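You operate a simulated robot arm through the tools that you are given. There is no shell and no other tool. Be economical: measure what you need, move in short steps, check, and stop when the job is done.

You run a simulated two-armed robot. Do the job below in one go: nothing can be reset, and whatever is moved stays where it is left.

JOB
Take the red clamp and leave it on the upper shelf of the steel cabinet. Fetch the blue fuse from the top of the long brown bench and set it on top of the gold weight. Shut the black cabinet door e. Take the dressing carton that expires first from the top of the black cabinet beside the letter trays and leave it on the red notebook. Open the black cabinet door c, put the lamp logs carton from the bottom shelf behind black cabinet door c on the white form on the green mat on the dark worktop and shut the c again. Pull the tea cupboard door open. Any order will do. Set down upright: dressing carton, lamp logs carton.

It is judged by the outcome, as a careful person would: the job done as asked, and still so three seconds after it is handed in. It fails if anything else is knocked over, pushed out of place, dropped, spilled or broken.

ROBOT AND FRAMES
Two 7-joint arms with fingered hands on one trunk, on a base that drives. Base frame: it is fixed to the floor where the robot stands at the start and does not move with it; the origin is under the middle of the robot, x ahead of it, y to its left, z up; the surface under the hand at the start is at about z = 0.85. Lengths are in m, angles in degrees, forces in N, time in s.
The left shoulder is at the start at [0.039, 0.161, 1.062], the right one opposite. Places, roughly: black cabinet door C [-2.5, -7.3, 0.6]; black cabinet door E [-2.3, -8.5, 0.6]; blue fuse [0.75, 0, 0.75]; dressing carton [-2.5, -7.75, 1]; form [-2.75, -3.75, 1]; gold weight (6x6x6 cm) [0.7, 0.5, 0.9]; lamp logs carton [-2.5, -7.25, 0.25]; red clamp (5x18x8 cm) [0.7, -0.1, 0.9]; red notebook [-2.75, -8, 1]; tea cupboard door [-2.4, -2.1, 0.4]; upper shelf of the steel cabinet [0.2, -2.9, 0.5]. Payload 4 kg a hand.
The TCP of each hand is the grasp point between the finger pads, 0.036 m short of the fingertips. In the tool frame z runs along the fingers and y along their closing line. Largest opening 0.124 m; the body of the gripper starts 0.042 m behind the TCP. The gripper is a hand of 4 fingers: y runs from the thumb to the fingers, the wrist lies at [-0.015, -0.099, -0.189] in the tool frame.
Orientation is that of the tool frame in the base frame, as a unit quaternion [x, y, z, w]. With the fingers straight down and the wrist toward the robot, the tool's x, y and z point along [0, 1, 0], [1, 0, 0] and [0, 0, -1] of the base frame.

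CONTROLS
- The arms move only by the tool drive_tool. It takes "left_rows", "right_rows" or both (then of equal length, played together; a hand with none holds still); each is a list that holds one entry, the list of rows, each a list of 6 numbers: the shift along the base's x, y, z in units of 25 mm (1.0 is 25 mm), then the turn, a rotation vector about the base's x, y, z in units of 6 degrees (1.0 is 6 degrees). In form: [[[dx, dy, dz, ax, ay, az], ...]]. A call has 1 to 12 rows; each row shifts and turns the commanded pose from where the row before left it. A call with a number of a shift or a turn outside -1 to 1 is refused whole. Rows are played at 5 a second. More than 0.05 m and 8.6 degrees between two rows, and nothing of the call is played. Where a pose cannot be reached the arm comes as near as it can. A force on the tool above 40 N (or 10 N above the force at the start of the call, whichever is more), or a blocked arm, ends the call early, and 0.2 s more pass. In this call time passes only in rows, and 0.2 s behind the last. It gives the time, the measured TCP pose, the force on the tool (base axes), the opening and the grip force at its end, in the units of the frame above (readings bear some noise), with the torque about the TCP (base axes, N m) and any sound that the robot's microphone picked up.
- Cameras (640 x 400 px; columns grow to the right, rows downward): "scene" is now at [0.1447, 0.028, 1.2986]; the picture's right is [0.31, -0.95, -0.05], its down [-0.47, -0.11, -0.87] and it looks along [0.82, 0.29, -0.48] (base axes); focal length 281 px, centre (320, 200). "left" rides on the left gripper at [-0.075, -0.086, -0.123] in its tool frame; the picture's right is [-0.70, -0.34, 0.63], its down [0.65, -0.68, 0.35] and it looks along [0.32, 0.65, 0.69] (tool axes); focal length 275 px, centre (320, 200). "right" rides on the right gripper at [0.075, -0.086, -0.123] in its tool frame; the picture's right is [-0.70, 0.34, -0.63], its down [-0.64, -0.68, 0.35] and it looks along [-0.31, 0.65, 0.69] (tool axes); focal length 275 px, centre (320, 200).
- snapshot(camera): a new picture of that camera. It takes no simulated time.
- lift_body(by): slides the trunk up (or, below 0, down) by that many m; the arms and the scene camera ride with it, the base frame stays. It gives what a move gives, with no picture.
- roll_base(legs): drives the robot by 1 to 6 legs, each [ahead, left, turn to the left] in m, m and degrees, along the robot's own axes; the way and the turn of a leg run together, so that a leg with both is an arc; at most 1.5 m and 180 degrees a leg. The arms and the cameras ride along, it lands a little off, and it stops where it bumps. It gives what a move gives.
- curl_fingers(index, middle, ring, thumb_bend, thumb_turn, hand): sets how far each is bent, from 0 (flat) to 1 (curled in); at 0.3 the hand is open as for a grip, at 0.7 the pads meet at the TCP. One left out holds its place. A second passes; each finger stops where it meets its share of the squeeze, and holds until it gets a number again. It is the only way to open and close the hand. It gives what a move gives, with no picture; readings hold the bend of each and the force on the fingers (four entries, about 0 where the hand has none), thumb and palm. thumb_turn goes from beside the hand (0) to across from the fingers (1), as for a grip.
- pan_tilt(pan, tilt): turns the head with the scene camera to pan (to the left, within 86 degrees either way) and tilt (down, from -29 to 69), counted from straight ahead of the robot. It gives what a move gives.
- locate(camera, pixels): for up to 12 pixels [column, row] of the newest picture of that camera ("zoom" is the newest enlarged one), the place [x, y, z] in the base frame of the surface seen there, good to about 0.003 m. It takes no simulated time.
- inspect(camera, box): a new picture of the part [left, top, right, bottom] of that camera's present view, enlarged. It takes no simulated time.
- job_done(): hands the job in; it is judged then, once.

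Go step by step. Measure first, check grasps and placings, and put right what went wrong. The budget is 124 turns and 136 pictures, counting those below and the enlarged ones. Unless the task says otherwise, let go and move clear before handing in.

The tools are called by a JSON object that holds its "name" and its "arguments". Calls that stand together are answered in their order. drive_tool: Moves the arms, as the interface text tells. Its arguments: {"type":"object","properties":{"left_rows":{"type":"array","items":{"type":"array","items":{"type":"array","items":{"type":"number"}}}},"right_rows":{"type":"array","items":{"type":"array","items":{"type":"array","items":{"type":"number"}}}}},"required":[]} The other tools are called the same way: lift_body (by) slides the trunk up or down; curl_fingers (index, middle, ring, thumb_bend, thumb_turn, hand) moves the fingers one by one; roll_base (legs) drives the base; pan_tilt (pan, tilt) turns the head that bears the scene camera; snapshot (camera) takes a picture; locate (camera, pixels) gives the place of the surface under pixels of a picture; inspect (camera, box) takes an enlarged picture of a part of a camera's view; job_done () hands the job in.

At the start:

```text
time_s: 0.0
left_tool_pos: [0.7068, 0.4797, 1.0822]
left_tool_rot: [0.706, 0.708, 0.002, 0.0]
left_force: [0.1, 0.2, -1.0]
left_ft_torque: [-0.01, -0.04, 0.03]
left_width: 0.1236
left_grip_force: 0.0
left_shape: jaw
left_bend: [0.3, 0.3, 0.3, 0.3, 0.98]
left_finger forces: [0.0, 0.0, 0.1, 0.1, 0.1, 0.0]
right_tool_pos: [0.6737, -0.0801, 1.0832]
right_tool_rot: [0.707, 0.707, 0.002, 0.001]
right_force: [0.6, 0.0, -0.8]
right_ft_torque: [0.0, 0.03, 0.01]
right_width: 0.1236
right_grip_force: 0.0
right_shape: jaw
right_bend: [0.3, 0.3, 0.3, 0.3, 0.98]
right_finger forces: [0.0, 0.0, 0.0, 0.0, 0.1, 0.0]
trunk travel left (down, up): [-0.225, 0.253]
robot x, y, heading: [0.0029, -0.0011, 0.3]
head pan, tilt: [18.1, 20.8]
```

scene: 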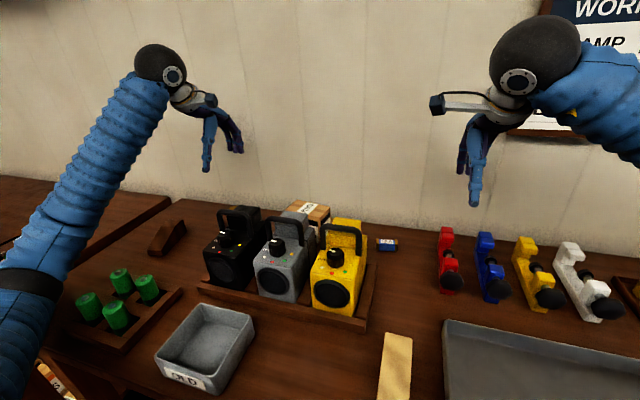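
right: 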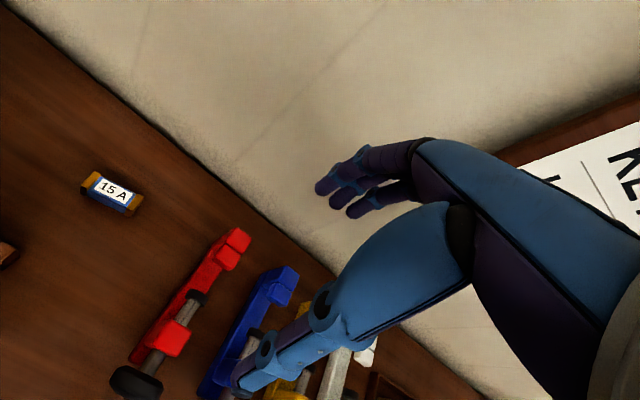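
left: 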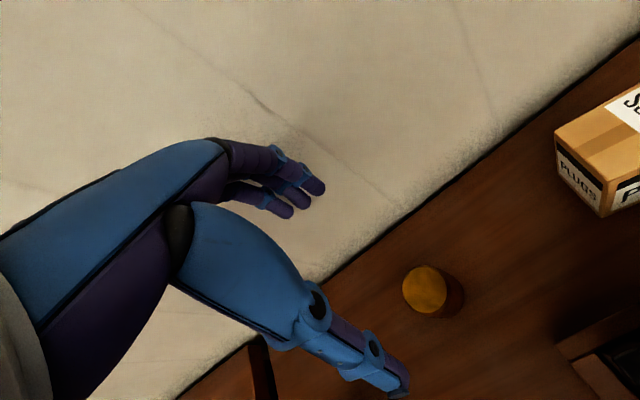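

The scene shows the fuse at (386,243), the red clamp at (447,260), and the left camera shows the gold weight at (425,290). I'll measure these first.

{"name": "locate", "arguments": {"camera": "scene", "pixels": [[386, 240], [386, 248], [447, 232], [447, 245], [445, 262], [450, 280], [440, 290], [400, 340], [485, 245], [362, 260]]}}

{"name": "locate", "arguments": {"camera": "right", "pixels": [[110, 190], [90, 182], [135, 203], [238, 238], [225, 258], [200, 290], [172, 338], [135, 380], [190, 300], [150, 350]]}}

{"name": "locate", "arguments": {"camera": "left", "pixels": [[425, 290], [408, 290], [442, 290], [425, 270], [425, 308], [475, 300], [590, 180]]}}

{"name": "inspect", "arguments": {"camera": "scene", "box": [340, 200, 640, 388]}}

```text
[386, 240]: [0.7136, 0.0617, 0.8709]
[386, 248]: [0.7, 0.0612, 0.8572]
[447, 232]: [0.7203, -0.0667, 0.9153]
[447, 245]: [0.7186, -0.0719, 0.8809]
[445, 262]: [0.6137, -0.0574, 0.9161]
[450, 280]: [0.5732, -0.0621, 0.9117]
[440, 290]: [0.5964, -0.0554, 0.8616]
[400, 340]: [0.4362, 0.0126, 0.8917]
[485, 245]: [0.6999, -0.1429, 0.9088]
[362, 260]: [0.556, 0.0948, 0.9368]
```

```text
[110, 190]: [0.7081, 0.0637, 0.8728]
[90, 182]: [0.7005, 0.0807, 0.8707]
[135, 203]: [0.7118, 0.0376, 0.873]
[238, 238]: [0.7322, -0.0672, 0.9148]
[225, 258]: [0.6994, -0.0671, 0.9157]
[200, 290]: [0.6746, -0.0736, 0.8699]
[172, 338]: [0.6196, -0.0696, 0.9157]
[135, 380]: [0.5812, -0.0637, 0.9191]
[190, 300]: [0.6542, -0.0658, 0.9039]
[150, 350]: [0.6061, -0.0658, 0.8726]
```

```text
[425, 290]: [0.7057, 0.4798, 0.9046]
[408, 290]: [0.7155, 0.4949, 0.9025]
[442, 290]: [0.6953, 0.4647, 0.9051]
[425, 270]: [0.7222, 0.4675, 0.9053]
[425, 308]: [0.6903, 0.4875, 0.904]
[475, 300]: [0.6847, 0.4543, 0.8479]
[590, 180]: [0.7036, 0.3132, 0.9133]
```

```text
2.13 times, centred on (490, 294) of scene
```

zoom: 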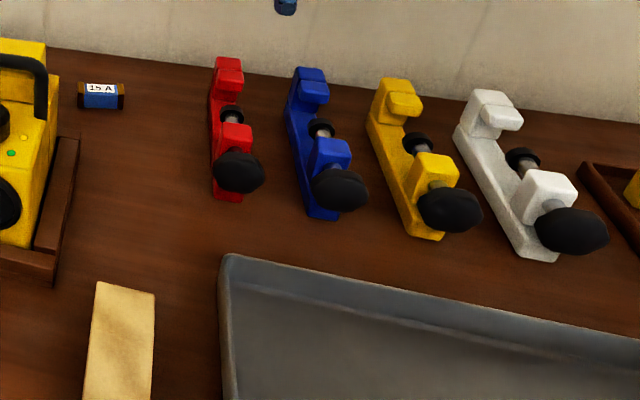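

The fuse lies along y at (0.708, 0.062) and is 22 mm tall; the weight's top is at z 0.905. I'll check clearances around the yellow lamp and the wall before going in with the left hand.

{"name": "locate", "arguments": {"camera": "scene", "pixels": [[340, 230], [355, 232], [335, 252], [365, 240], [325, 228], [386, 215], [420, 215], [300, 212], [240, 210], [320, 205], [250, 222], [375, 290]]}}

{"name": "drive_tool", "arguments": {"right_rows": [[[0, -1, 0, 0, 0, 0], [0, -1, 0, 0, 0, 0], [0, -1, 0, 0, 0, 0], [0, -1, 0, 0, 0, 0], [0, -1, 0, 0, 0, 0], [0, -1, 0, 0, 0, 0], [0, -1, 0, 0, 0, 0], [0, -1, 0, 0, 0, 0]]], "left_rows": [[[0, -1, 0, 0, 0, 0], [0, -1, 0, 0, 0, 0], [0, -1, 0, 0, 0, 0], [0, -1, 0, 0, 0, 0], [0, -1, 0, 0, 0, 0], [0, -1, 0, 0, 0, 0], [0, -1, 0, 0, 0, 0], [0, -1, 0, 0, 0, 0]]]}}

```text
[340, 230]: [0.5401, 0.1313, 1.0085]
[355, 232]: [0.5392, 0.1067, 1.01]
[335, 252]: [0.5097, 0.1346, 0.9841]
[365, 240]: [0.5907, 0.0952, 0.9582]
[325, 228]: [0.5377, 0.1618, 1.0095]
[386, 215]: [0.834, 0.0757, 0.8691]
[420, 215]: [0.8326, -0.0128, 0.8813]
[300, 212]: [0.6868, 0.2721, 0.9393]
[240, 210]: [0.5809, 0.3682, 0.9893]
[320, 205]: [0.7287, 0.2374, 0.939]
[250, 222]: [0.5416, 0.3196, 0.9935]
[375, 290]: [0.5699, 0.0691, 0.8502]
```

```text
time_s: 2.0
left_tool_pos: [0.655, 0.3973, 1.1056]
left_tool_rot: [0.663, 0.748, 0.018, 0.007]
left_force: [0.4, -0.3, 0.2]
left_ft_torque: [0.0, 0.0, -0.04]
left_width: 0.1239
left_grip_force: 0.0
left_shape: jaw
left_bend: [0.3, 0.3, 0.3, 0.3, 0.98]
left_finger forces: [0.1, 0.0, 0.0, 0.0, 0.1, 0.0]
right_tool_pos: [0.6833, -0.167, 1.0831]
right_tool_rot: [0.666, 0.746, 0.008, -0.003]
right_force: [-0.7, -1.2, 0.0]
right_ft_torque: [0.03, -0.01, 0.01]
right_width: 0.1244
right_grip_force: 0.1
right_shape: jaw
right_bend: [0.3, 0.3, 0.3, 0.3, 0.98]
right_finger forces: [0.1, 0.0, 0.0, 0.0, 0.1, 0.0]
trunk travel left (down, up): [-0.225, 0.253]
robot x, y, heading: [-0.0153, 0.0484, 6.3]
head pan, tilt: [18.1, 20.8]
stopped in row 8 (left hand): the arm was blocked; the commanded pose is now the measured one
```

The left arm reports blocked, and the base itself seems to have turned 6°. I need to see what happened.

{"name": "snapshot", "arguments": {"camera": "scene"}}

{"name": "snapshot", "arguments": {"camera": "left"}}

```text
131 pictures are left
```

scene: 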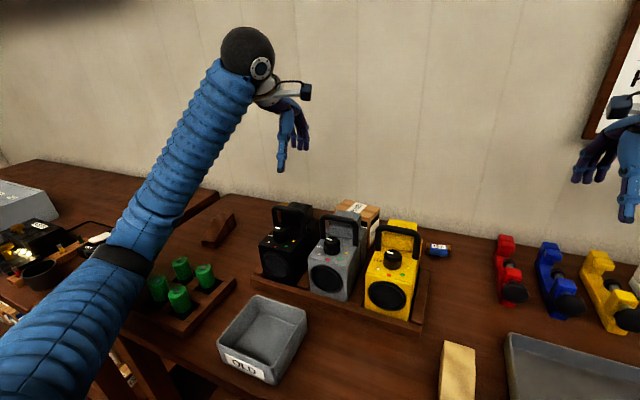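

```text
130 pictures are left
```

left: 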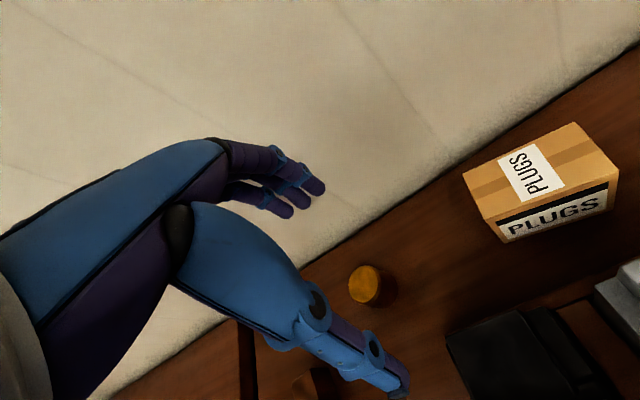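

The elbow (black band at (122,258)) is near the bench's left edge. I'll measure its height against the bench and tray edges.

{"name": "locate", "arguments": {"camera": "scene", "pixels": [[122, 258], [150, 265], [100, 240], [180, 180], [60, 330], [120, 300], [140, 340], [160, 355], [182, 268], [215, 200], [180, 292], [215, 235]]}}

{"name": "inspect", "arguments": {"camera": "scene", "box": [0, 200, 320, 400]}}

```text
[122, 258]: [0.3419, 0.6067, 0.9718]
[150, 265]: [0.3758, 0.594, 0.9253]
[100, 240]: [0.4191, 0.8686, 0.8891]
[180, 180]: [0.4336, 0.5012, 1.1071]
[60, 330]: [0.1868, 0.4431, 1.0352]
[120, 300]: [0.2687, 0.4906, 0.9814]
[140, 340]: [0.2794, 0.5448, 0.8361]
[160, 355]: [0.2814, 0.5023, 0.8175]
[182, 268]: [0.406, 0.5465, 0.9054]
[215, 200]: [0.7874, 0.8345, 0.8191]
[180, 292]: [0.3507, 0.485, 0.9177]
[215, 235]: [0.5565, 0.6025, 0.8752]
```

```text
2.00 times, centred on (160, 300) of scene
```

zoom: 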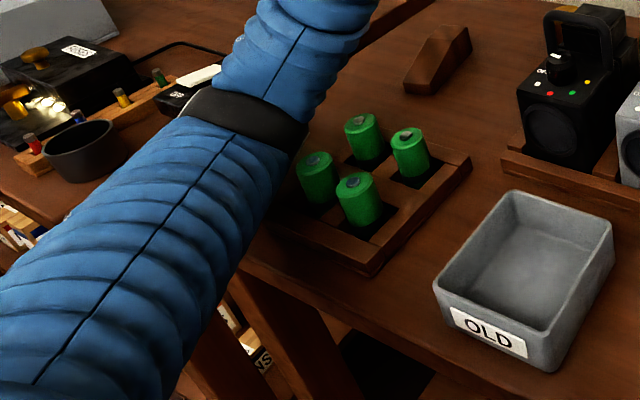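

The elbow may be leaning on the green-cell tray. I'll compare the tray's corner with where the first picture put it (≈[0.45, 0.45]).

{"name": "locate", "arguments": {"camera": "scene", "pixels": [[233, 280], [183, 330], [180, 260], [203, 269], [158, 283], [178, 292], [160, 278], [168, 248], [158, 297], [258, 272], [420, 320]]}}

```text
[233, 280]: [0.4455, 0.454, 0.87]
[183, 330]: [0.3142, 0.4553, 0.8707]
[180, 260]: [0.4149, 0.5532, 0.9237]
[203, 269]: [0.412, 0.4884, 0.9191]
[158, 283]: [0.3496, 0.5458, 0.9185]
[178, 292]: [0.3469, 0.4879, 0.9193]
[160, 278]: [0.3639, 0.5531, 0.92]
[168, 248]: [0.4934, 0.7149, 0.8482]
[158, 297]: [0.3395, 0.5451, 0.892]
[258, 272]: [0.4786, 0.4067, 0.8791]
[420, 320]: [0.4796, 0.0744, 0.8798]
```

The tray and cells haven't moved; the arm pushed the base off instead. I'll back the left arm off and raise the trunk so the elbows clear everything.

{"name": "drive_tool", "arguments": {"left_rows": [[[0, 1, 0, 0, 0, 0], [0, 1, 0, 0, 0, 0], [0, 1, 0, 0, 0, 0], [0, 1, 0, 0, 0, 0]]]}}

{"name": "lift_body", "arguments": {"by": 0.2}}

{"name": "snapshot", "arguments": {"camera": "scene"}}

```text
time_s: 3.2
left_tool_pos: [0.7202, 0.4621, 1.1034]
left_tool_rot: [0.688, 0.725, 0.016, 0.01]
left_force: [-0.5, -1.6, -0.7]
left_ft_torque: [0.02, 0.01, 0.03]
left_width: 0.1239
left_grip_force: 0.0
left_shape: jaw
left_bend: [0.3, 0.3, 0.3, 0.3, 0.98]
left_finger forces: [0.1, 0.1, 0.0, 0.1, 0.0, 0.0]
right_tool_pos: [0.7002, -0.2045, 1.0896]
right_tool_rot: [0.693, 0.721, 0.003, 0.005]
right_force: [-0.2, -1.2, -0.3]
right_ft_torque: [0.06, 0.07, 0.02]
right_width: 0.1238
right_grip_force: 0.1
right_shape: jaw
right_bend: [0.3, 0.3, 0.3, 0.3, 0.98]
right_finger forces: [0.0, 0.0, 0.0, 0.0, 0.0, 0.0]
trunk travel left (down, up): [-0.225, 0.253]
robot x, y, heading: [0.0224, 0.0452, 1.9]
head pan, tilt: [18.1, 20.8]
stopped in row 4 (left hand): the arm was blocked; the commanded pose is now the measured one
```

```text
time_s: 5.4
left_tool_pos: [0.7154, 0.4858, 1.2813]
left_tool_rot: [0.686, 0.727, 0.002, 0.011]
left_force: [-0.1, 0.1, -0.4]
left_ft_torque: [-0.01, 0.02, 0.06]
left_width: 0.124
left_grip_force: 0.1
left_shape: jaw
left_bend: [0.3, 0.3, 0.3, 0.3, 0.98]
left_finger forces: [0.1, 0.1, 0.1, 0.0, 0.0, 0.1]
right_tool_pos: [0.7034, -0.1761, 1.2846]
right_tool_rot: [0.689, 0.725, -0.006, 0.005]
right_force: [-0.2, 0.6, -0.3]
right_ft_torque: [-0.03, 0.01, -0.03]
right_width: 0.1241
right_grip_force: 0.1
right_shape: jaw
right_bend: [0.3, 0.3, 0.3, 0.3, 0.98]
right_finger forces: [0.0, 0.1, 0.1, 0.0, 0.0, 0.0]
trunk travel left (down, up): [-0.425, 0.053]
robot x, y, heading: [0.0197, 0.0525, 2.6]
head pan, tilt: [18.1, 20.8]
```

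```text
128 pictures are left
```

scene: 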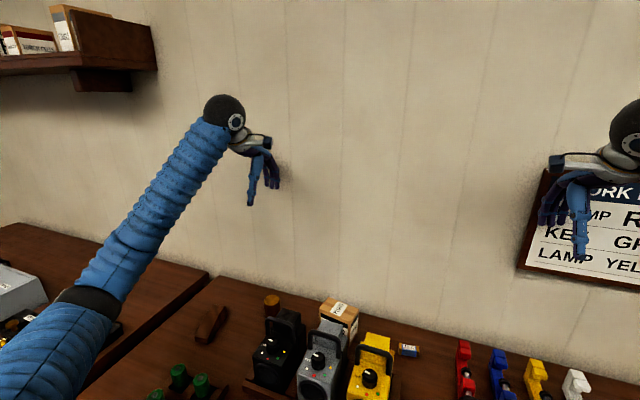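

Both arms are now free in the air. I'll test a few rows to see whether the base shifts without any contact.

{"name": "drive_tool", "arguments": {"left_rows": [[[0, -1, 0, 0, 0, 0], [0, -1, 0, 0, 0, 0], [0, -1, 0, 0, 0, 0], [0, -1, 0, 0, 0, 0]]]}}

```text
time_s: 6.4
left_tool_pos: [0.7165, 0.3853, 1.2829]
left_tool_rot: [0.687, 0.727, 0.001, 0.011]
left_force: [0.0, 0.3, 0.1]
left_ft_torque: [0.04, 0.01, 0.0]
left_width: 0.1239
left_grip_force: 0.1
left_shape: jaw
left_bend: [0.3, 0.3, 0.3, 0.3, 0.98]
left_finger forces: [0.1, 0.0, 0.1, 0.1, 0.0, 0.1]
right_tool_pos: [0.7048, -0.1754, 1.2832]
right_tool_rot: [0.688, 0.726, -0.005, 0.005]
right_force: [-0.3, 0.2, 0.0]
right_ft_torque: [0.02, 0.0, 0.01]
right_width: 0.1238
right_grip_force: 0.0
right_shape: jaw
right_bend: [0.3, 0.3, 0.3, 0.3, 0.98]
right_finger forces: [0.0, 0.1, 0.0, 0.1, 0.1, 0.0]
trunk travel left (down, up): [-0.425, 0.053]
robot x, y, heading: [0.0145, 0.0507, 2.9]
head pan, tilt: [18.1, 20.8]
```

Free motion holds the base still, so it was elbow contact. I'll move the left hand over the fuse and the right hand out of the way.

{"name": "drive_tool", "arguments": {"left_rows": [[[0, -1, 0, 0, 0, -0.1], [0, -1, 0, 0, 0, -0.1], [0, -1, 0, 0, 0, -0.1], [0, -1, 0, 0, 0, -0.1], [0, -1, 0, 0, 0, -0.1], [0, -1, 0, 0, 0, 0], [0, -1, 0, 0, 0, 0], [0, -1, 0, 0, 0, 0], [0, -1, 0, 0, 0, 0], [0, -1, 0, 0, 0, 0], [0, -1, -1, 0, 0, 0], [-0.3, -1, -1, 0, 0, 0]]], "right_rows": [[[0, -1, 0, 0, 0, -0.1], [0, -1, 0, 0, 0, -0.1], [0, -1, 0, 0, 0, -0.1], [0, -1, 0, 0, 0, -0.1], [0, -1, 0, 0, 0, -0.1], [0, -1, 0, 0, 0, 0], [0, 0, 0, 0, 0, 0], [0, 0, 0, 0, 0, 0], [0, 0, 0, 0, 0, 0], [0, 0, 0, 0, 0, 0], [0, 0, 0, 0, 0, 0], [0, 0, 0, 0, 0, 0]]]}}

{"name": "snapshot", "arguments": {"camera": "scene"}}

```text
time_s: 9.0
left_tool_pos: [0.7071, 0.0853, 1.2323]
left_tool_rot: [0.705, 0.709, 0.001, 0.012]
left_force: [-0.1, 0.9, 0.1]
left_ft_torque: [-0.01, 0.01, -0.01]
left_width: 0.1241
left_grip_force: 0.1
left_shape: jaw
left_bend: [0.3, 0.3, 0.3, 0.3, 0.98]
left_finger forces: [0.0, 0.0, 0.1, 0.1, 0.0, 0.0]
right_tool_pos: [0.7047, -0.3265, 1.284]
right_tool_rot: [0.708, 0.707, -0.006, 0.006]
right_force: [-0.2, -0.8, 0.3]
right_ft_torque: [-0.02, 0.02, 0.0]
right_width: 0.124
right_grip_force: 0.1
right_shape: jaw
right_bend: [0.3, 0.3, 0.3, 0.3, 0.98]
right_finger forces: [0.0, 0.1, 0.1, 0.0, 0.0, 0.0]
trunk travel left (down, up): [-0.425, 0.053]
robot x, y, heading: [0.0173, 0.0464, 2.8]
head pan, tilt: [18.1, 20.8]
```

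```text
127 pictures are left
```

scene: 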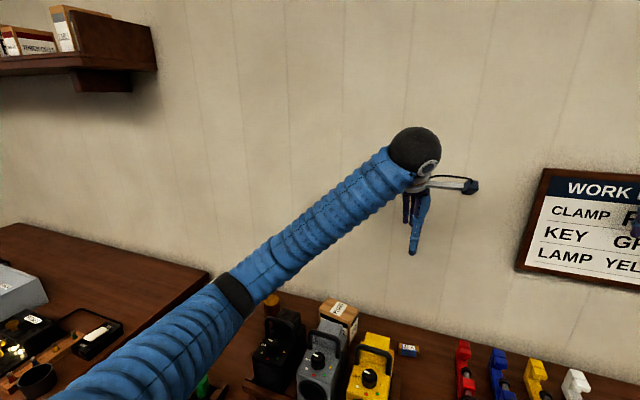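

The left forearm runs above the lamps. I'll measure its height before lowering.

{"name": "locate", "arguments": {"camera": "scene", "pixels": [[235, 295], [245, 318], [290, 250], [300, 285], [360, 190], [370, 215], [415, 170], [180, 340], [120, 390], [409, 349], [401, 346], [416, 352]]}}

{"name": "snapshot", "arguments": {"camera": "left"}}

```text
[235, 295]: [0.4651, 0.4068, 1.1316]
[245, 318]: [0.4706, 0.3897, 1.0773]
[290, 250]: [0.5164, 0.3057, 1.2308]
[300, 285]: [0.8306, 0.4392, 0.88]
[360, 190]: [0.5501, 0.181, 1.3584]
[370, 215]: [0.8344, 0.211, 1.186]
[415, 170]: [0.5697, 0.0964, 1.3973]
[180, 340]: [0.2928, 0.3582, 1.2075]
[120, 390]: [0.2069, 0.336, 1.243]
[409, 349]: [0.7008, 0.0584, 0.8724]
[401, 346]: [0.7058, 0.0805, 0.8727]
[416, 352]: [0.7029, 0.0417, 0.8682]
```

```text
126 pictures are left
```

left: 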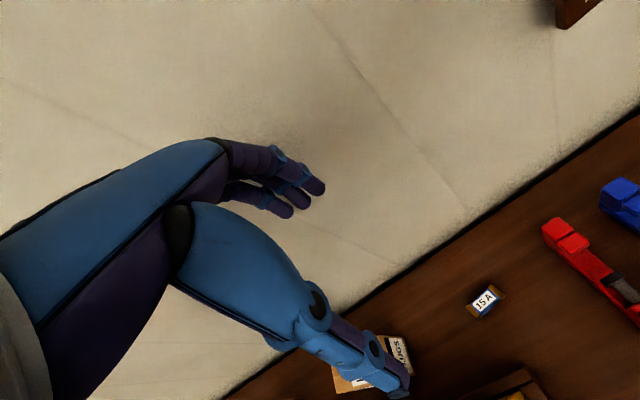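

Lowering here would bring the elbow onto the lamps. I'll back the base off and shift right, so the arm is stretched and runs higher between shoulder and fuse.

{"name": "roll_base", "arguments": {"legs": [[-0.171, -0.284, -2.8]]}}

{"name": "drive_tool", "arguments": {"left_rows": [[[1, 1, 0, 0, 0, 0], [1, 1, 0, 0, 0, 0], [1, 1, 0, 0, 0, 0], [1, 1, 0, 0, 0, 0], [1, 1, 0, 0, 0, 0], [1, 1, 0, 0, 0, 0], [0, 1, 0, 0, 0, 0], [0, 1, 0, 0, 0, 0], [0, 1, 0, 0, 0, 0], [0, 0, 0, 0, 0, 0]]]}}

```text
time_s: 11.2
left_tool_pos: [0.544, -0.2375, 1.2337]
left_tool_rot: [0.722, 0.692, 0.002, 0.012]
left_force: [0.7, 1.0, 0.8]
left_ft_torque: [0.01, -0.03, 0.01]
left_width: 0.1237
left_grip_force: 0.0
left_shape: jaw
left_bend: [0.3, 0.3, 0.3, 0.3, 0.98]
left_finger forces: [0.0, 0.1, 0.0, 0.0, 0.0, 0.0]
right_tool_pos: [0.5206, -0.6476, 1.2847]
right_tool_rot: [0.724, 0.69, -0.004, 0.005]
right_force: [-0.8, 0.4, -0.1]
right_ft_torque: [0.01, -0.02, 0.01]
right_width: 0.1239
right_grip_force: 0.2
right_shape: jaw
right_bend: [0.3, 0.3, 0.3, 0.3, 0.98]
right_finger forces: [0.0, 0.0, 0.0, 0.1, 0.1, 0.0]
trunk travel left (down, up): [-0.425, 0.053]
robot x, y, heading: [-0.1455, -0.2392, 0.1]
head pan, tilt: [18.1, 20.8]
```

```text
time_s: 13.4
left_tool_pos: [0.696, -0.0111, 1.2321]
left_tool_rot: [0.723, 0.691, 0.001, 0.012]
left_force: [0.8, -0.3, 0.0]
left_ft_torque: [0.03, -0.03, -0.02]
left_width: 0.1239
left_grip_force: 0.0
left_shape: jaw
left_bend: [0.3, 0.3, 0.3, 0.3, 0.98]
left_finger forces: [0.0, 0.0, 0.0, 0.0, 0.1, 0.1]
right_tool_pos: [0.5217, -0.6475, 1.2859]
right_tool_rot: [0.723, 0.691, -0.005, 0.005]
right_force: [0.0, -0.9, 1.1]
right_ft_torque: [0.04, 0.0, 0.01]
right_width: 0.1237
right_grip_force: 0.0
right_shape: jaw
right_bend: [0.3, 0.3, 0.3, 0.3, 0.98]
right_finger forces: [0.0, 0.1, 0.0, 0.1, 0.0, 0.0]
trunk travel left (down, up): [-0.425, 0.053]
robot x, y, heading: [-0.1492, -0.239, 0.0]
head pan, tilt: [18.1, 20.8]
```

Now align over the fuse, partly descend, and look.

{"name": "drive_tool", "arguments": {"left_rows": [[[0.25, 1, 0, 0, 0, 0.22], [0.25, 1, 0, 0, 0, 0.22], [0, 0.92, 0, 0, 0, 0], [0, 0, -1, 0, 0, 0], [0, 0, -1, 0, 0, 0], [0, 0, -1, 0, 0, 0], [0, 0, -1, 0, 0, 0], [0, 0, -1, 0, 0, 0], [0, 0, -1, 0, 0, 0], [0, 0, -1, 0, 0, 0], [0, 0, -1, 0, 0, 0]]]}}

{"name": "pan_tilt", "arguments": {"pan": 25, "tilt": 32}}

{"name": "snapshot", "arguments": {"camera": "scene"}}

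{"name": "snapshot", "arguments": {"camera": "left"}}

```text
time_s: 15.8
left_tool_pos: [0.7078, 0.0619, 1.0319]
left_tool_rot: [0.706, 0.708, 0.002, 0.012]
left_force: [0.8, -0.1, 0.6]
left_ft_torque: [0.01, 0.01, -0.01]
left_width: 0.1238
left_grip_force: 0.0
left_shape: jaw
left_bend: [0.3, 0.3, 0.3, 0.3, 0.98]
left_finger forces: [0.0, 0.0, 0.0, 0.0, 0.0, 0.0]
right_tool_pos: [0.5216, -0.6473, 1.2844]
right_tool_rot: [0.723, 0.69, -0.006, 0.006]
right_force: [-0.2, 0.2, -0.5]
right_ft_torque: [-0.01, 0.03, -0.06]
right_width: 0.1241
right_grip_force: 0.1
right_shape: jaw
right_bend: [0.3, 0.3, 0.3, 0.3, 0.98]
right_finger forces: [0.0, 0.1, 0.0, 0.0, 0.0, 0.0]
trunk travel left (down, up): [-0.425, 0.053]
robot x, y, heading: [-0.1461, -0.2449, 0.5]
head pan, tilt: [18.1, 20.8]
```

```text
time_s: 16.5
left_tool_pos: [0.7074, 0.0618, 1.0332]
left_tool_rot: [0.706, 0.708, 0.001, 0.011]
left_force: [0.5, -0.3, -0.2]
left_ft_torque: [-0.01, 0.01, 0.01]
left_width: 0.1239
left_grip_force: 0.0
left_shape: jaw
left_bend: [0.3, 0.3, 0.3, 0.3, 0.98]
left_finger forces: [0.0, 0.1, 0.0, 0.1, 0.0, 0.1]
right_tool_pos: [0.5219, -0.6461, 1.2841]
right_tool_rot: [0.724, 0.69, -0.006, 0.005]
right_force: [0.6, -0.2, -0.1]
right_ft_torque: [-0.01, 0.0, 0.01]
right_width: 0.1238
right_grip_force: 0.1
right_shape: jaw
right_bend: [0.3, 0.3, 0.3, 0.3, 0.98]
right_finger forces: [0.0, 0.1, 0.1, 0.0, 0.0, 0.0]
trunk travel left (down, up): [-0.425, 0.053]
robot x, y, heading: [-0.1492, -0.2384, 0.1]
head pan, tilt: [25.0, 32.0]
```

```text
125 pictures are left
```

scene: 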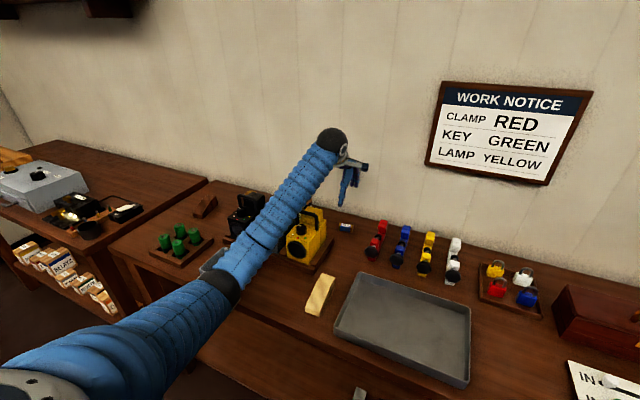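

```text
124 pictures are left
```

left: 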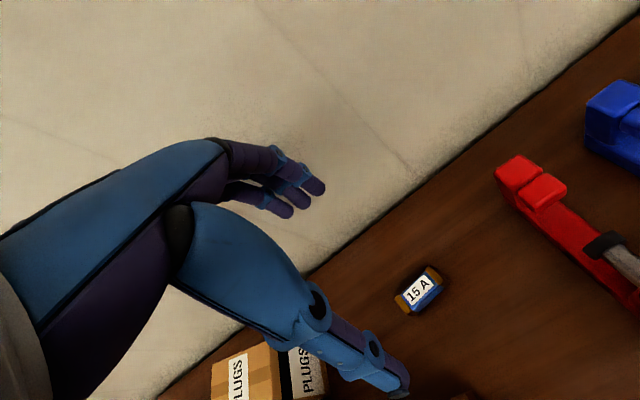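

The hand is above the fuse with the forearm passing left of the yellow lamp. I'll check the forearm heights near the lamps.

{"name": "locate", "arguments": {"camera": "scene", "pixels": [[222, 285], [240, 300], [265, 230], [285, 225], [275, 245], [310, 165], [315, 190], [305, 215], [345, 228], [200, 335], [255, 275]]}}

```text
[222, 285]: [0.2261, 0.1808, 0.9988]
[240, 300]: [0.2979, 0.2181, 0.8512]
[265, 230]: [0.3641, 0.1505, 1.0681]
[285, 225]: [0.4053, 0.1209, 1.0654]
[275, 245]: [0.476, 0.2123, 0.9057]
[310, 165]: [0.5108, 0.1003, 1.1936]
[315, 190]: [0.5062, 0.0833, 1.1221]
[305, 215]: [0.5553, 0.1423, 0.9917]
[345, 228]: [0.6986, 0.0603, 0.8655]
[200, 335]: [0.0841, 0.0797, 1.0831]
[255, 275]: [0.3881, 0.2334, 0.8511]
```

Lowering the left arm would put its forearm onto the yellow lamp. The right arm comes in from the clear side, so I'll raise the left hand and use the right hand for the fuse instead.

{"name": "drive_tool", "arguments": {"left_rows": [[[0, 0, 1, 0, 0, 0], [0, 0, 1, 0, 0, 0], [0, 0, 1, 0, 0, 0], [0, 0, 1, 0, 0, 0], [0, 0, 1, 0, 0, 0], [0, 0, 1, 0, 0, 0], [0, 0, 1, 0, 0, 0], [0, 0, 1, 0, 0, 0], [-1, 0, 1, 0, 0, 0], [-1, 0, 1, 0, 0, 0], [-1, 0, 0, 0, 0, 0], [-1, 0, 0, 0, 0, 0]]]}}

{"name": "lift_body", "arguments": {"by": 0.05}}

{"name": "roll_base", "arguments": {"legs": [[-0.02, 0.19, 0]]}}

```text
time_s: 19.1
left_tool_pos: [0.6055, 0.0613, 1.2826]
left_tool_rot: [0.706, 0.708, 0.002, 0.012]
left_force: [0.2, -0.2, 0.1]
left_ft_torque: [-0.02, 0.03, -0.01]
left_width: 0.1239
left_grip_force: 0.0
left_shape: jaw
left_bend: [0.3, 0.3, 0.3, 0.3, 0.98]
left_finger forces: [0.0, 0.0, 0.0, 0.1, 0.1, 0.1]
right_tool_pos: [0.5203, -0.648, 1.286]
right_tool_rot: [0.724, 0.69, -0.006, 0.008]
right_force: [-0.7, 0.6, -0.2]
right_ft_torque: [0.0, -0.02, 0.01]
right_width: 0.1241
right_grip_force: 0.0
right_shape: jaw
right_bend: [0.3, 0.3, 0.3, 0.3, 0.98]
right_finger forces: [0.0, 0.0, 0.0, 0.0, 0.0, 0.0]
trunk travel left (down, up): [-0.425, 0.053]
robot x, y, heading: [-0.1478, -0.2433, 0.3]
head pan, tilt: [25.0, 32.0]
```

```text
time_s: 20.0
left_tool_pos: [0.6072, 0.0619, 1.3309]
left_tool_rot: [0.706, 0.708, 0.001, 0.011]
left_force: [-0.4, -0.2, -0.3]
left_ft_torque: [-0.01, -0.02, -0.02]
left_width: 0.1238
left_grip_force: 0.0
left_shape: jaw
left_bend: [0.3, 0.3, 0.3, 0.3, 0.98]
left_finger forces: [0.0, 0.0, 0.0, 0.0, 0.0, 0.1]
right_tool_pos: [0.5207, -0.6466, 1.3347]
right_tool_rot: [0.724, 0.69, -0.007, 0.005]
right_force: [-0.5, 0.5, -0.2]
right_ft_torque: [0.0, 0.02, -0.02]
right_width: 0.124
right_grip_force: 0.0
right_shape: jaw
right_bend: [0.3, 0.3, 0.3, 0.3, 0.98]
right_finger forces: [0.0, 0.1, 0.1, 0.1, 0.0, 0.0]
trunk travel left (down, up): [-0.475, 0.003]
robot x, y, heading: [-0.1438, -0.243, 0.5]
head pan, tilt: [25.0, 32.0]
```

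```text
time_s: 21.6
left_tool_pos: [0.587, 0.2505, 1.3329]
left_tool_rot: [0.706, 0.708, 0.001, 0.011]
left_force: [-0.2, 0.9, -0.3]
left_ft_torque: [0.0, 0.01, 0.0]
left_width: 0.1239
left_grip_force: 0.1
left_shape: jaw
left_bend: [0.3, 0.3, 0.3, 0.3, 0.98]
left_finger forces: [0.0, 0.0, 0.0, 0.0, 0.1, 0.1]
right_tool_pos: [0.5012, -0.4578, 1.3347]
right_tool_rot: [0.724, 0.69, -0.006, 0.006]
right_force: [-0.2, -0.2, -0.6]
right_ft_torque: [0.02, 0.0, 0.01]
right_width: 0.124
right_grip_force: 0.0
right_shape: jaw
right_bend: [0.3, 0.3, 0.3, 0.3, 0.98]
right_finger forces: [0.1, 0.0, 0.1, 0.0, 0.0, 0.0]
trunk travel left (down, up): [-0.475, 0.003]
robot x, y, heading: [-0.1681, -0.0517, -0.2]
head pan, tilt: [25.0, 32.0]
```

Right hand now travels to above the fuse while the left moves aside.

{"name": "drive_tool", "arguments": {"right_rows": [[[0.69, 1, -0.4, 0, 0, 0.1], [0.69, 1, -0.4, 0, 0, 0.1], [0.69, 1, -0.4, 0, 0, 0.1], [0.69, 1, -0.4, 0, 0, 0.1], [0.69, 1, -0.4, 0, 0, 0.05], [0.69, 1, -0.4, 0, 0, 0], [0.69, 1, -0.4, 0, 0, 0], [0.69, 1, -0.4, 0, 0, 0], [0.69, 1, -0.4, 0, 0, 0], [0.69, 1, -0.4, 0, 0, 0], [0.69, 1, -0.4, 0, 0, 0], [0.69, 1, -0.4, 0, 0, 0]]], "left_rows": [[[0, 1, 0, 0, 0, 0], [0, 1, 0, 0, 0, 0], [0, 1, 0, 0, 0, 0], [0, 1, 0, 0, 0, 0], [0, 1, 0, 0, 0, 0], [0, 1, 0, 0, 0, 0], [0, 0, 0, 0, 0, 0], [0, 0, 0, 0, 0, 0], [0, 0, 0, 0, 0, 0], [0, 0, 0, 0, 0, 0], [0, 0, 0, 0, 0, 0], [0, 0, 0, 0, 0, 0]]]}}

{"name": "drive_tool", "arguments": {"right_rows": [[[0, 1, -0.5, 0, 0, 0], [0, 1, -0.5, 0, 0, 0], [0, 1, -0.5, 0, 0, 0], [0, 1, -0.5, 0, 0, 0], [0, 1, -0.5, 0, 0, 0], [0, 1, -0.5, 0, 0, 0], [0, 1, -0.5, 0, 0, 0], [0, 1, -0.5, 0, 0, 0], [0, 0.8, -0.5, 0, 0, 0], [0, 0, -0.5, 0, 0, 0]]]}}

{"name": "pan_tilt", "arguments": {"pan": 0, "tilt": 38}}

{"name": "snapshot", "arguments": {"camera": "scene"}}

{"name": "snapshot", "arguments": {"camera": "right"}}

```text
time_s: 24.2
left_tool_pos: [0.5878, 0.4003, 1.3304]
left_tool_rot: [0.706, 0.708, 0.0, 0.011]
left_force: [-0.7, 0.6, -0.3]
left_ft_torque: [0.02, 0.06, -0.02]
left_width: 0.124
left_grip_force: 0.0
left_shape: jaw
left_bend: [0.3, 0.3, 0.3, 0.3, 0.98]
left_finger forces: [0.0, 0.0, 0.1, 0.1, 0.0, 0.0]
right_tool_pos: [0.7086, -0.159, 1.2128]
right_tool_rot: [0.708, 0.706, -0.007, 0.007]
right_force: [-0.1, 0.2, 1.4]
right_ft_torque: [-0.01, 0.01, -0.01]
right_width: 0.124
right_grip_force: 0.1
right_shape: jaw
right_bend: [0.3, 0.3, 0.3, 0.3, 0.98]
right_finger forces: [0.0, 0.0, 0.0, 0.0, 0.1, 0.1]
trunk travel left (down, up): [-0.475, 0.003]
robot x, y, heading: [-0.1671, -0.047, 0.1]
head pan, tilt: [25.0, 32.0]
```

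```text
time_s: 26.4
left_tool_pos: [0.5877, 0.3985, 1.3313]
left_tool_rot: [0.706, 0.709, 0.001, 0.011]
left_force: [0.5, -1.9, 0.4]
left_ft_torque: [0.0, 0.03, 0.02]
left_width: 0.124
left_grip_force: 0.1
left_shape: jaw
left_bend: [0.3, 0.3, 0.3, 0.3, 0.98]
left_finger forces: [0.0, 0.1, 0.0, 0.0, 0.1, 0.0]
right_tool_pos: [0.7082, 0.0604, 1.0897]
right_tool_rot: [0.707, 0.707, -0.005, 0.005]
right_force: [0.2, 0.6, 0.6]
right_ft_torque: [0.02, -0.01, -0.02]
right_width: 0.1235
right_grip_force: 0.0
right_shape: jaw
right_bend: [0.3, 0.3, 0.3, 0.3, 0.98]
right_finger forces: [0.0, 0.1, 0.0, 0.0, 0.0, 0.1]
trunk travel left (down, up): [-0.475, 0.003]
robot x, y, heading: [-0.1625, -0.0519, -0.1]
head pan, tilt: [25.0, 32.0]
```

```text
time_s: 27.2
left_tool_pos: [0.5871, 0.4005, 1.3315]
left_tool_rot: [0.706, 0.708, 0.001, 0.011]
left_force: [0.4, -0.3, -0.7]
left_ft_torque: [0.01, 0.0, -0.02]
left_width: 0.1239
left_grip_force: 0.1
left_shape: jaw
left_bend: [0.3, 0.3, 0.3, 0.3, 0.98]
left_finger forces: [0.0, 0.1, 0.0, 0.1, 0.0, 0.1]
right_tool_pos: [0.7081, 0.0608, 1.0881]
right_tool_rot: [0.707, 0.707, -0.006, 0.006]
right_force: [-0.4, 0.1, -0.2]
right_ft_torque: [0.0, -0.02, 0.01]
right_width: 0.1242
right_grip_force: 0.1
right_shape: jaw
right_bend: [0.3, 0.3, 0.3, 0.3, 0.98]
right_finger forces: [0.0, 0.0, 0.1, 0.0, 0.0, 0.0]
trunk travel left (down, up): [-0.475, 0.003]
robot x, y, heading: [-0.1654, -0.0493, -0.1]
head pan, tilt: [0.0, 38.0]
```

```text
123 pictures are left
```

scene: 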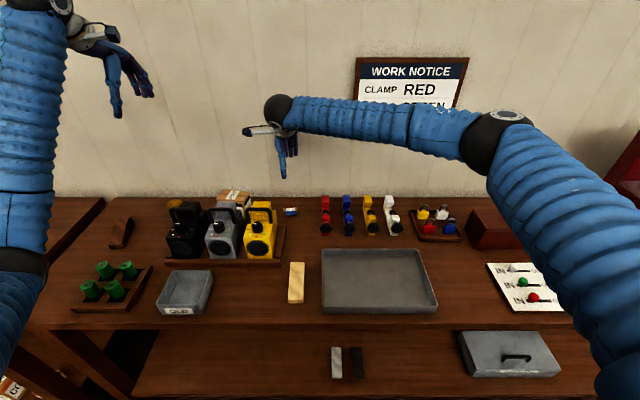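

```text
122 pictures are left
```

right: 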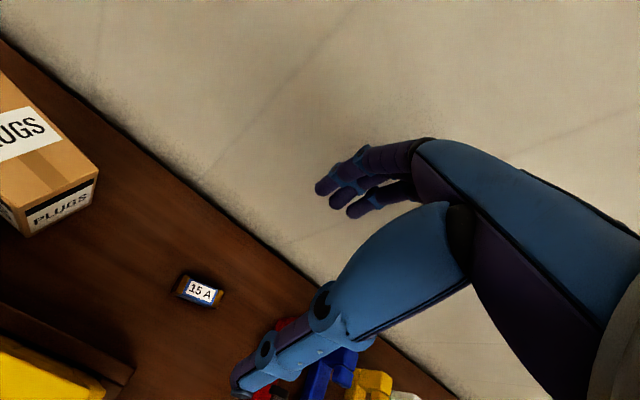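

The right elbow sits high and clear. I'll verify the fuse's position, then descend.

{"name": "locate", "arguments": {"camera": "right", "pixels": [[200, 291], [180, 285], [221, 298], [203, 282], [200, 304]]}}

{"name": "drive_tool", "arguments": {"right_rows": [[[0, 0, -1, 0, 0, 0], [0, 0, -1, 0, 0, 0], [0, 0, -1, 0, 0, 0], [0, 0, -1, 0, 0, 0], [0, 0, -1, 0, 0, 0], [0, 0, -1, 0, 0, 0], [0, 0, -0.6, 0, 0, 0]]]}}

{"name": "inspect", "arguments": {"camera": "scene", "box": [200, 120, 420, 258]}}

{"name": "snapshot", "arguments": {"camera": "right"}}

```text
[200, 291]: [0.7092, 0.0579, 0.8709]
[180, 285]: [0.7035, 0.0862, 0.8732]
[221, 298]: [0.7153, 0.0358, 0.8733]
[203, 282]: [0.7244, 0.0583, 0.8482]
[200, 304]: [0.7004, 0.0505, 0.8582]
```

```text
time_s: 28.9
left_tool_pos: [0.5881, 0.3997, 1.3324]
left_tool_rot: [0.705, 0.709, 0.002, 0.011]
left_force: [0.3, 0.0, 0.3]
left_ft_torque: [0.01, 0.02, -0.01]
left_width: 0.1239
left_grip_force: 0.0
left_shape: jaw
left_bend: [0.3, 0.3, 0.3, 0.3, 0.98]
left_finger forces: [0.1, 0.0, 0.0, 0.0, 0.0, 0.0]
right_tool_pos: [0.7078, 0.0626, 0.9259]
right_tool_rot: [0.707, 0.707, -0.006, 0.006]
right_force: [-0.5, -0.7, -0.2]
right_ft_torque: [-0.02, -0.01, -0.01]
right_width: 0.1239
right_grip_force: 0.0
right_shape: jaw
right_bend: [0.3, 0.3, 0.3, 0.3, 0.98]
right_finger forces: [0.0, 0.1, 0.0, 0.0, 0.0, 0.0]
trunk travel left (down, up): [-0.475, 0.003]
robot x, y, heading: [-0.1664, -0.0492, -0.1]
head pan, tilt: [0.0, 38.0]
```

```text
2.90 times, centred on (310, 189) of scene
```

zoom: 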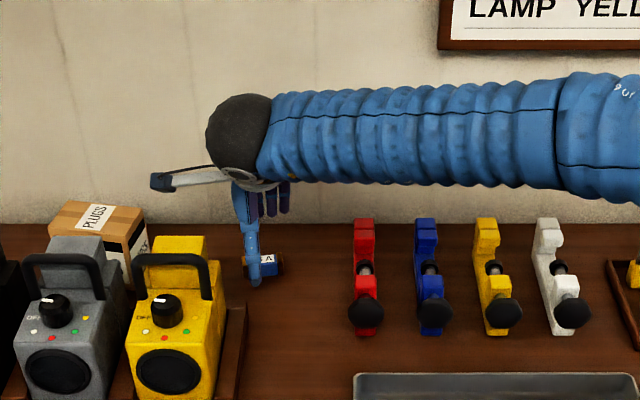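

```text
120 pictures are left
```

right: 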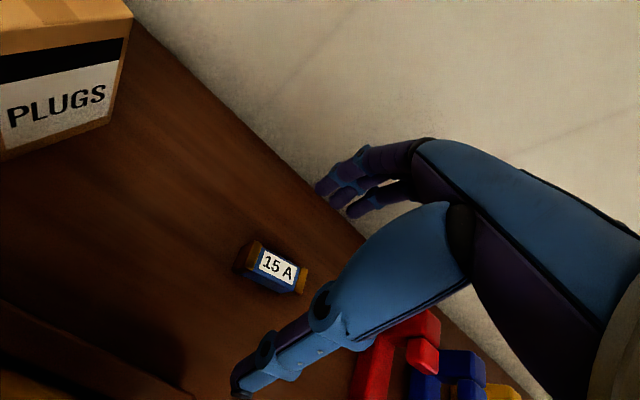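

The fuse is yawed about 13°, centred at (0.709, 0.060). I'll match the yaw, descend to fingertip height and close.

{"name": "drive_tool", "arguments": {"right_rows": [[[0, 0, -0.2, 0, 0, 0.8], [0, 0, -0.2, 0, 0, 0.8], [0.05, -0.05, -0.3, 0, 0, 0.65], [0, 0, -0.4, 0, 0, 0], [0, 0, -0.4, 0, 0, 0]]]}}

{"name": "curl_fingers", "arguments": {"hand": "right", "index": 0.8, "middle": 0.8, "ring": 0.8, "thumb_bend": 0.8}}

{"name": "snapshot", "arguments": {"camera": "right"}}

```text
time_s: 30.1
left_tool_pos: [0.5871, 0.4003, 1.3325]
left_tool_rot: [0.705, 0.709, 0.001, 0.011]
left_force: [0.2, -0.1, 0.2]
left_ft_torque: [0.02, -0.02, -0.01]
left_width: 0.1238
left_grip_force: 0.1
left_shape: jaw
left_bend: [0.3, 0.3, 0.3, 0.3, 0.98]
left_finger forces: [0.0, 0.0, 0.1, 0.0, 0.0, 0.0]
right_tool_pos: [0.7092, 0.0603, 0.8877]
right_tool_rot: [0.619, 0.785, -0.005, 0.007]
right_force: [-0.2, 1.5, 0.9]
right_ft_torque: [0.01, -0.06, 0.0]
right_width: 0.124
right_grip_force: 0.0
right_shape: jaw
right_bend: [0.3, 0.3, 0.3, 0.3, 0.98]
right_finger forces: [0.1, 0.2, 0.0, 0.0, 0.0, 0.1]
trunk travel left (down, up): [-0.475, 0.003]
robot x, y, heading: [-0.1697, -0.0506, 0.1]
head pan, tilt: [0.0, 38.0]
```

```text
time_s: 31.1
left_tool_pos: [0.5849, 0.4001, 1.3344]
left_tool_rot: [0.706, 0.708, 0.002, 0.012]
left_force: [0.2, 0.1, 0.5]
left_ft_torque: [0.02, -0.01, -0.02]
left_width: 0.1239
left_grip_force: 0.1
left_shape: jaw
left_bend: [0.3, 0.3, 0.3, 0.3, 0.98]
left_finger forces: [0.1, 0.1, 0.2, 0.0, 0.1, 0.0]
right_tool_pos: [0.7076, 0.0604, 0.89]
right_tool_rot: [0.619, 0.786, -0.004, 0.008]
right_force: [-4.0, 3.9, 21.0]
right_ft_torque: [0.32, -0.09, 0.06]
right_width: 0.02
right_grip_force: 34.1
right_shape: fingers
right_bend: [0.59, 0.71, 0.8, 0.67, 0.91]
right_finger forces: [22.7, 10.2, 0.0, 0.1, 34.4, 0.0]
trunk travel left (down, up): [-0.475, 0.003]
robot x, y, heading: [-0.1673, -0.0491, 0.1]
head pan, tilt: [0.0, 38.0]
```

```text
119 pictures are left
```

right: 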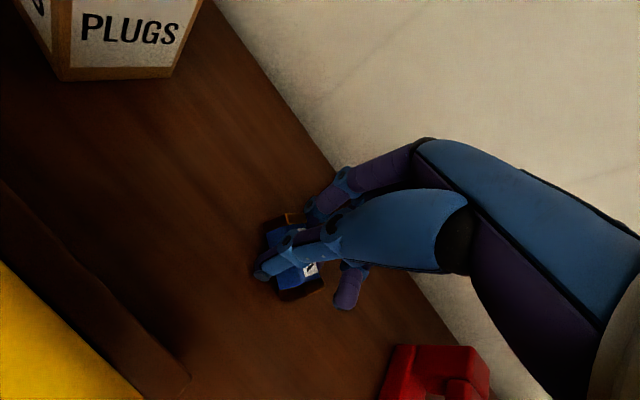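

The fuse is held (34 N, 20 mm). I'll lift it and check where the wall shelf on the left is before shifting the base left.

{"name": "drive_tool", "arguments": {"right_rows": [[[0, 0, 0.6, 0, 0, 0], [0, 0, 1, 0, 0, 0], [0, 0, 1, 0, 0, 0], [0, 0, 1, 0, 0, 0], [0, 0, 1, 0, 0, 0], [0, 0, 1, 0, 0, 0], [0, 0, 1, 0, 0, 0], [0, 0, 1, 0, 0, 0], [0, 0, 1, 0, 0, 0], [0, 0, 1, 0, 0, 0]]]}}

{"name": "snapshot", "arguments": {"camera": "right"}}

{"name": "pan_tilt", "arguments": {"pan": 35, "tilt": 20}}

{"name": "snapshot", "arguments": {"camera": "scene"}}

```text
time_s: 33.2
left_tool_pos: [0.5871, 0.4002, 1.3326]
left_tool_rot: [0.706, 0.708, 0.002, 0.011]
left_force: [0.3, 0.7, 0.3]
left_ft_torque: [-0.02, 0.01, -0.02]
left_width: 0.1242
left_grip_force: 0.1
left_shape: jaw
left_bend: [0.3, 0.3, 0.3, 0.3, 0.98]
left_finger forces: [0.1, 0.0, 0.1, 0.1, 0.0, 0.0]
right_tool_pos: [0.7096, 0.06, 1.1281]
right_tool_rot: [0.619, 0.785, -0.005, 0.006]
right_force: [0.1, -0.7, -0.2]
right_ft_torque: [0.01, -0.01, 0.02]
right_width: 0.0195
right_grip_force: 27.4
right_shape: fingers
right_bend: [0.59, 0.7, 0.8, 0.67, 0.91]
right_finger forces: [15.7, 12.5, 0.1, 0.0, 28.0, 0.0]
trunk travel left (down, up): [-0.475, 0.003]
robot x, y, heading: [-0.1657, -0.0499, 0.1]
head pan, tilt: [0.0, 38.0]
```

```text
118 pictures are left
```

right: 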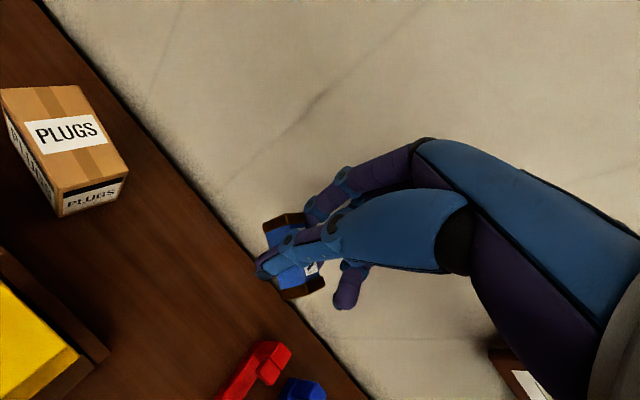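

```text
time_s: 34.3
left_tool_pos: [0.5882, 0.4001, 1.3326]
left_tool_rot: [0.706, 0.708, 0.001, 0.01]
left_force: [-0.2, 0.9, 0.0]
left_ft_torque: [0.03, 0.02, 0.02]
left_width: 0.1238
left_grip_force: 0.0
left_shape: jaw
left_bend: [0.3, 0.3, 0.3, 0.3, 0.98]
left_finger forces: [0.0, 0.1, 0.0, 0.0, 0.0, 0.1]
right_tool_pos: [0.7086, 0.0604, 1.1266]
right_tool_rot: [0.619, 0.785, -0.005, 0.007]
right_force: [-0.2, 0.4, -0.4]
right_ft_torque: [0.02, -0.01, 0.01]
right_width: 0.0194
right_grip_force: 28.6
right_shape: fingers
right_bend: [0.59, 0.7, 0.8, 0.67, 0.91]
right_finger forces: [15.6, 12.4, 0.0, 0.0, 28.0, 0.0]
trunk travel left (down, up): [-0.475, 0.003]
robot x, y, heading: [-0.1671, -0.0519, 0.4]
head pan, tilt: [35.0, 20.0]
```

```text
117 pictures are left
```

scene: 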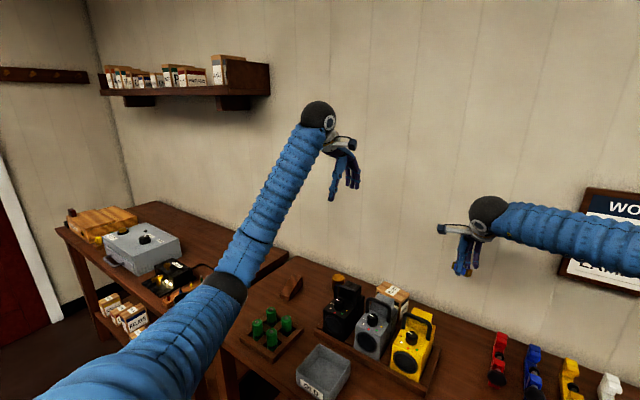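

{"name": "locate", "arguments": {"camera": "scene", "pixels": [[268, 92], [235, 90], [215, 75], [318, 115], [338, 280], [240, 250], [225, 285]]}}

```text
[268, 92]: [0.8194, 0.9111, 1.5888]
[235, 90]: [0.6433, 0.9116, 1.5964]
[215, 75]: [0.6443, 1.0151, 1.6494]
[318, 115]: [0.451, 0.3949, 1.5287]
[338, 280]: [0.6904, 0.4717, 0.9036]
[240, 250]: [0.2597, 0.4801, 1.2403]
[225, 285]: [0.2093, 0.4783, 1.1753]
```

The shelf (x>0.64, y>0.91, z>1.59) stays clear of the left hand. Shift the base 0.42 m left.

{"name": "roll_base", "arguments": {"legs": [[0, 0.42, 0]]}}

{"name": "pan_tilt", "arguments": {"pan": 5, "tilt": 35}}

{"name": "snapshot", "arguments": {"camera": "scene"}}

{"name": "snapshot", "arguments": {"camera": "right"}}

```text
time_s: 36.9
left_tool_pos: [0.5849, 0.8223, 1.3314]
left_tool_rot: [0.705, 0.709, 0.001, 0.011]
left_force: [0.5, 0.1, -0.3]
left_ft_torque: [-0.05, 0.01, 0.02]
left_width: 0.124
left_grip_force: 0.1
left_shape: jaw
left_bend: [0.3, 0.3, 0.3, 0.3, 0.98]
left_finger forces: [0.0, 0.0, 0.0, 0.0, 0.1, 0.1]
right_tool_pos: [0.7081, 0.4831, 1.1267]
right_tool_rot: [0.619, 0.786, -0.005, 0.006]
right_force: [0.5, -0.9, -0.4]
right_ft_torque: [0.0, 0.04, 0.02]
right_width: 0.0193
right_grip_force: 27.9
right_shape: fingers
right_bend: [0.59, 0.7, 0.8, 0.67, 0.91]
right_finger forces: [15.6, 12.4, 0.1, 0.0, 28.0, 0.0]
trunk travel left (down, up): [-0.475, 0.003]
robot x, y, heading: [-0.1673, 0.3661, 0.3]
head pan, tilt: [35.0, 20.0]
```

```text
time_s: 37.8
left_tool_pos: [0.5863, 0.8214, 1.3327]
left_tool_rot: [0.705, 0.709, 0.001, 0.011]
left_force: [-0.4, -0.3, 0.7]
left_ft_torque: [0.0, 0.02, 0.04]
left_width: 0.1238
left_grip_force: 0.1
left_shape: jaw
left_bend: [0.3, 0.3, 0.3, 0.3, 0.98]
left_finger forces: [0.0, 0.0, 0.0, 0.1, 0.0, 0.0]
right_tool_pos: [0.7086, 0.4822, 1.1266]
right_tool_rot: [0.618, 0.786, -0.005, 0.006]
right_force: [-0.2, -0.5, -0.4]
right_ft_torque: [-0.04, -0.03, 0.03]
right_width: 0.019
right_grip_force: 28.1
right_shape: fingers
right_bend: [0.59, 0.7, 0.8, 0.67, 0.91]
right_finger forces: [15.6, 12.4, 0.1, 0.0, 28.0, 0.0]
trunk travel left (down, up): [-0.475, 0.003]
robot x, y, heading: [-0.1694, 0.3668, 0.2]
head pan, tilt: [5.0, 35.0]
```

```text
116 pictures are left
```

scene: 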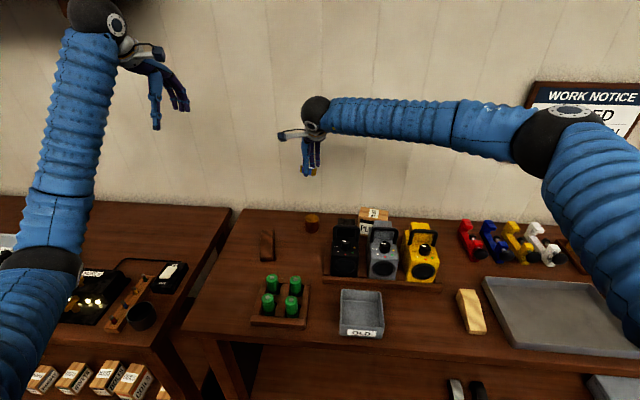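

```text
115 pictures are left
```

right: 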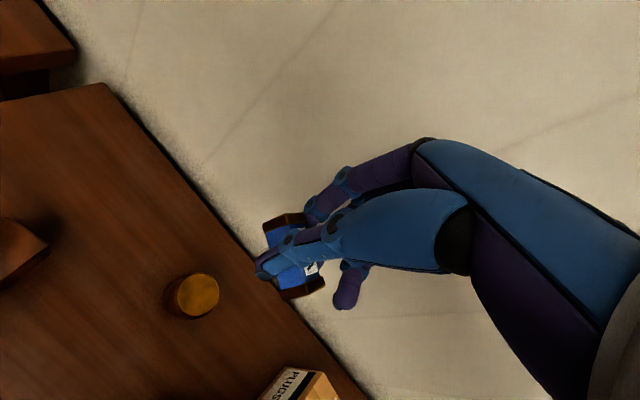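

{"name": "locate", "arguments": {"camera": "right", "pixels": [[198, 295], [181, 295], [215, 292], [198, 275], [272, 225], [295, 217], [302, 293], [318, 285], [290, 262], [310, 268]]}}

```text
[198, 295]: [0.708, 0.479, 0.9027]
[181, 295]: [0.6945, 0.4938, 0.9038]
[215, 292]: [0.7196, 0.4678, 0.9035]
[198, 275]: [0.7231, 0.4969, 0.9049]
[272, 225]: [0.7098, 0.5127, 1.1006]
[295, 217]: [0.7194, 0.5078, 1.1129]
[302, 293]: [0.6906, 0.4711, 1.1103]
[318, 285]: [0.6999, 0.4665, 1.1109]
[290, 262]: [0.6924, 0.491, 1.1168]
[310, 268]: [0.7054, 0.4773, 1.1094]
```

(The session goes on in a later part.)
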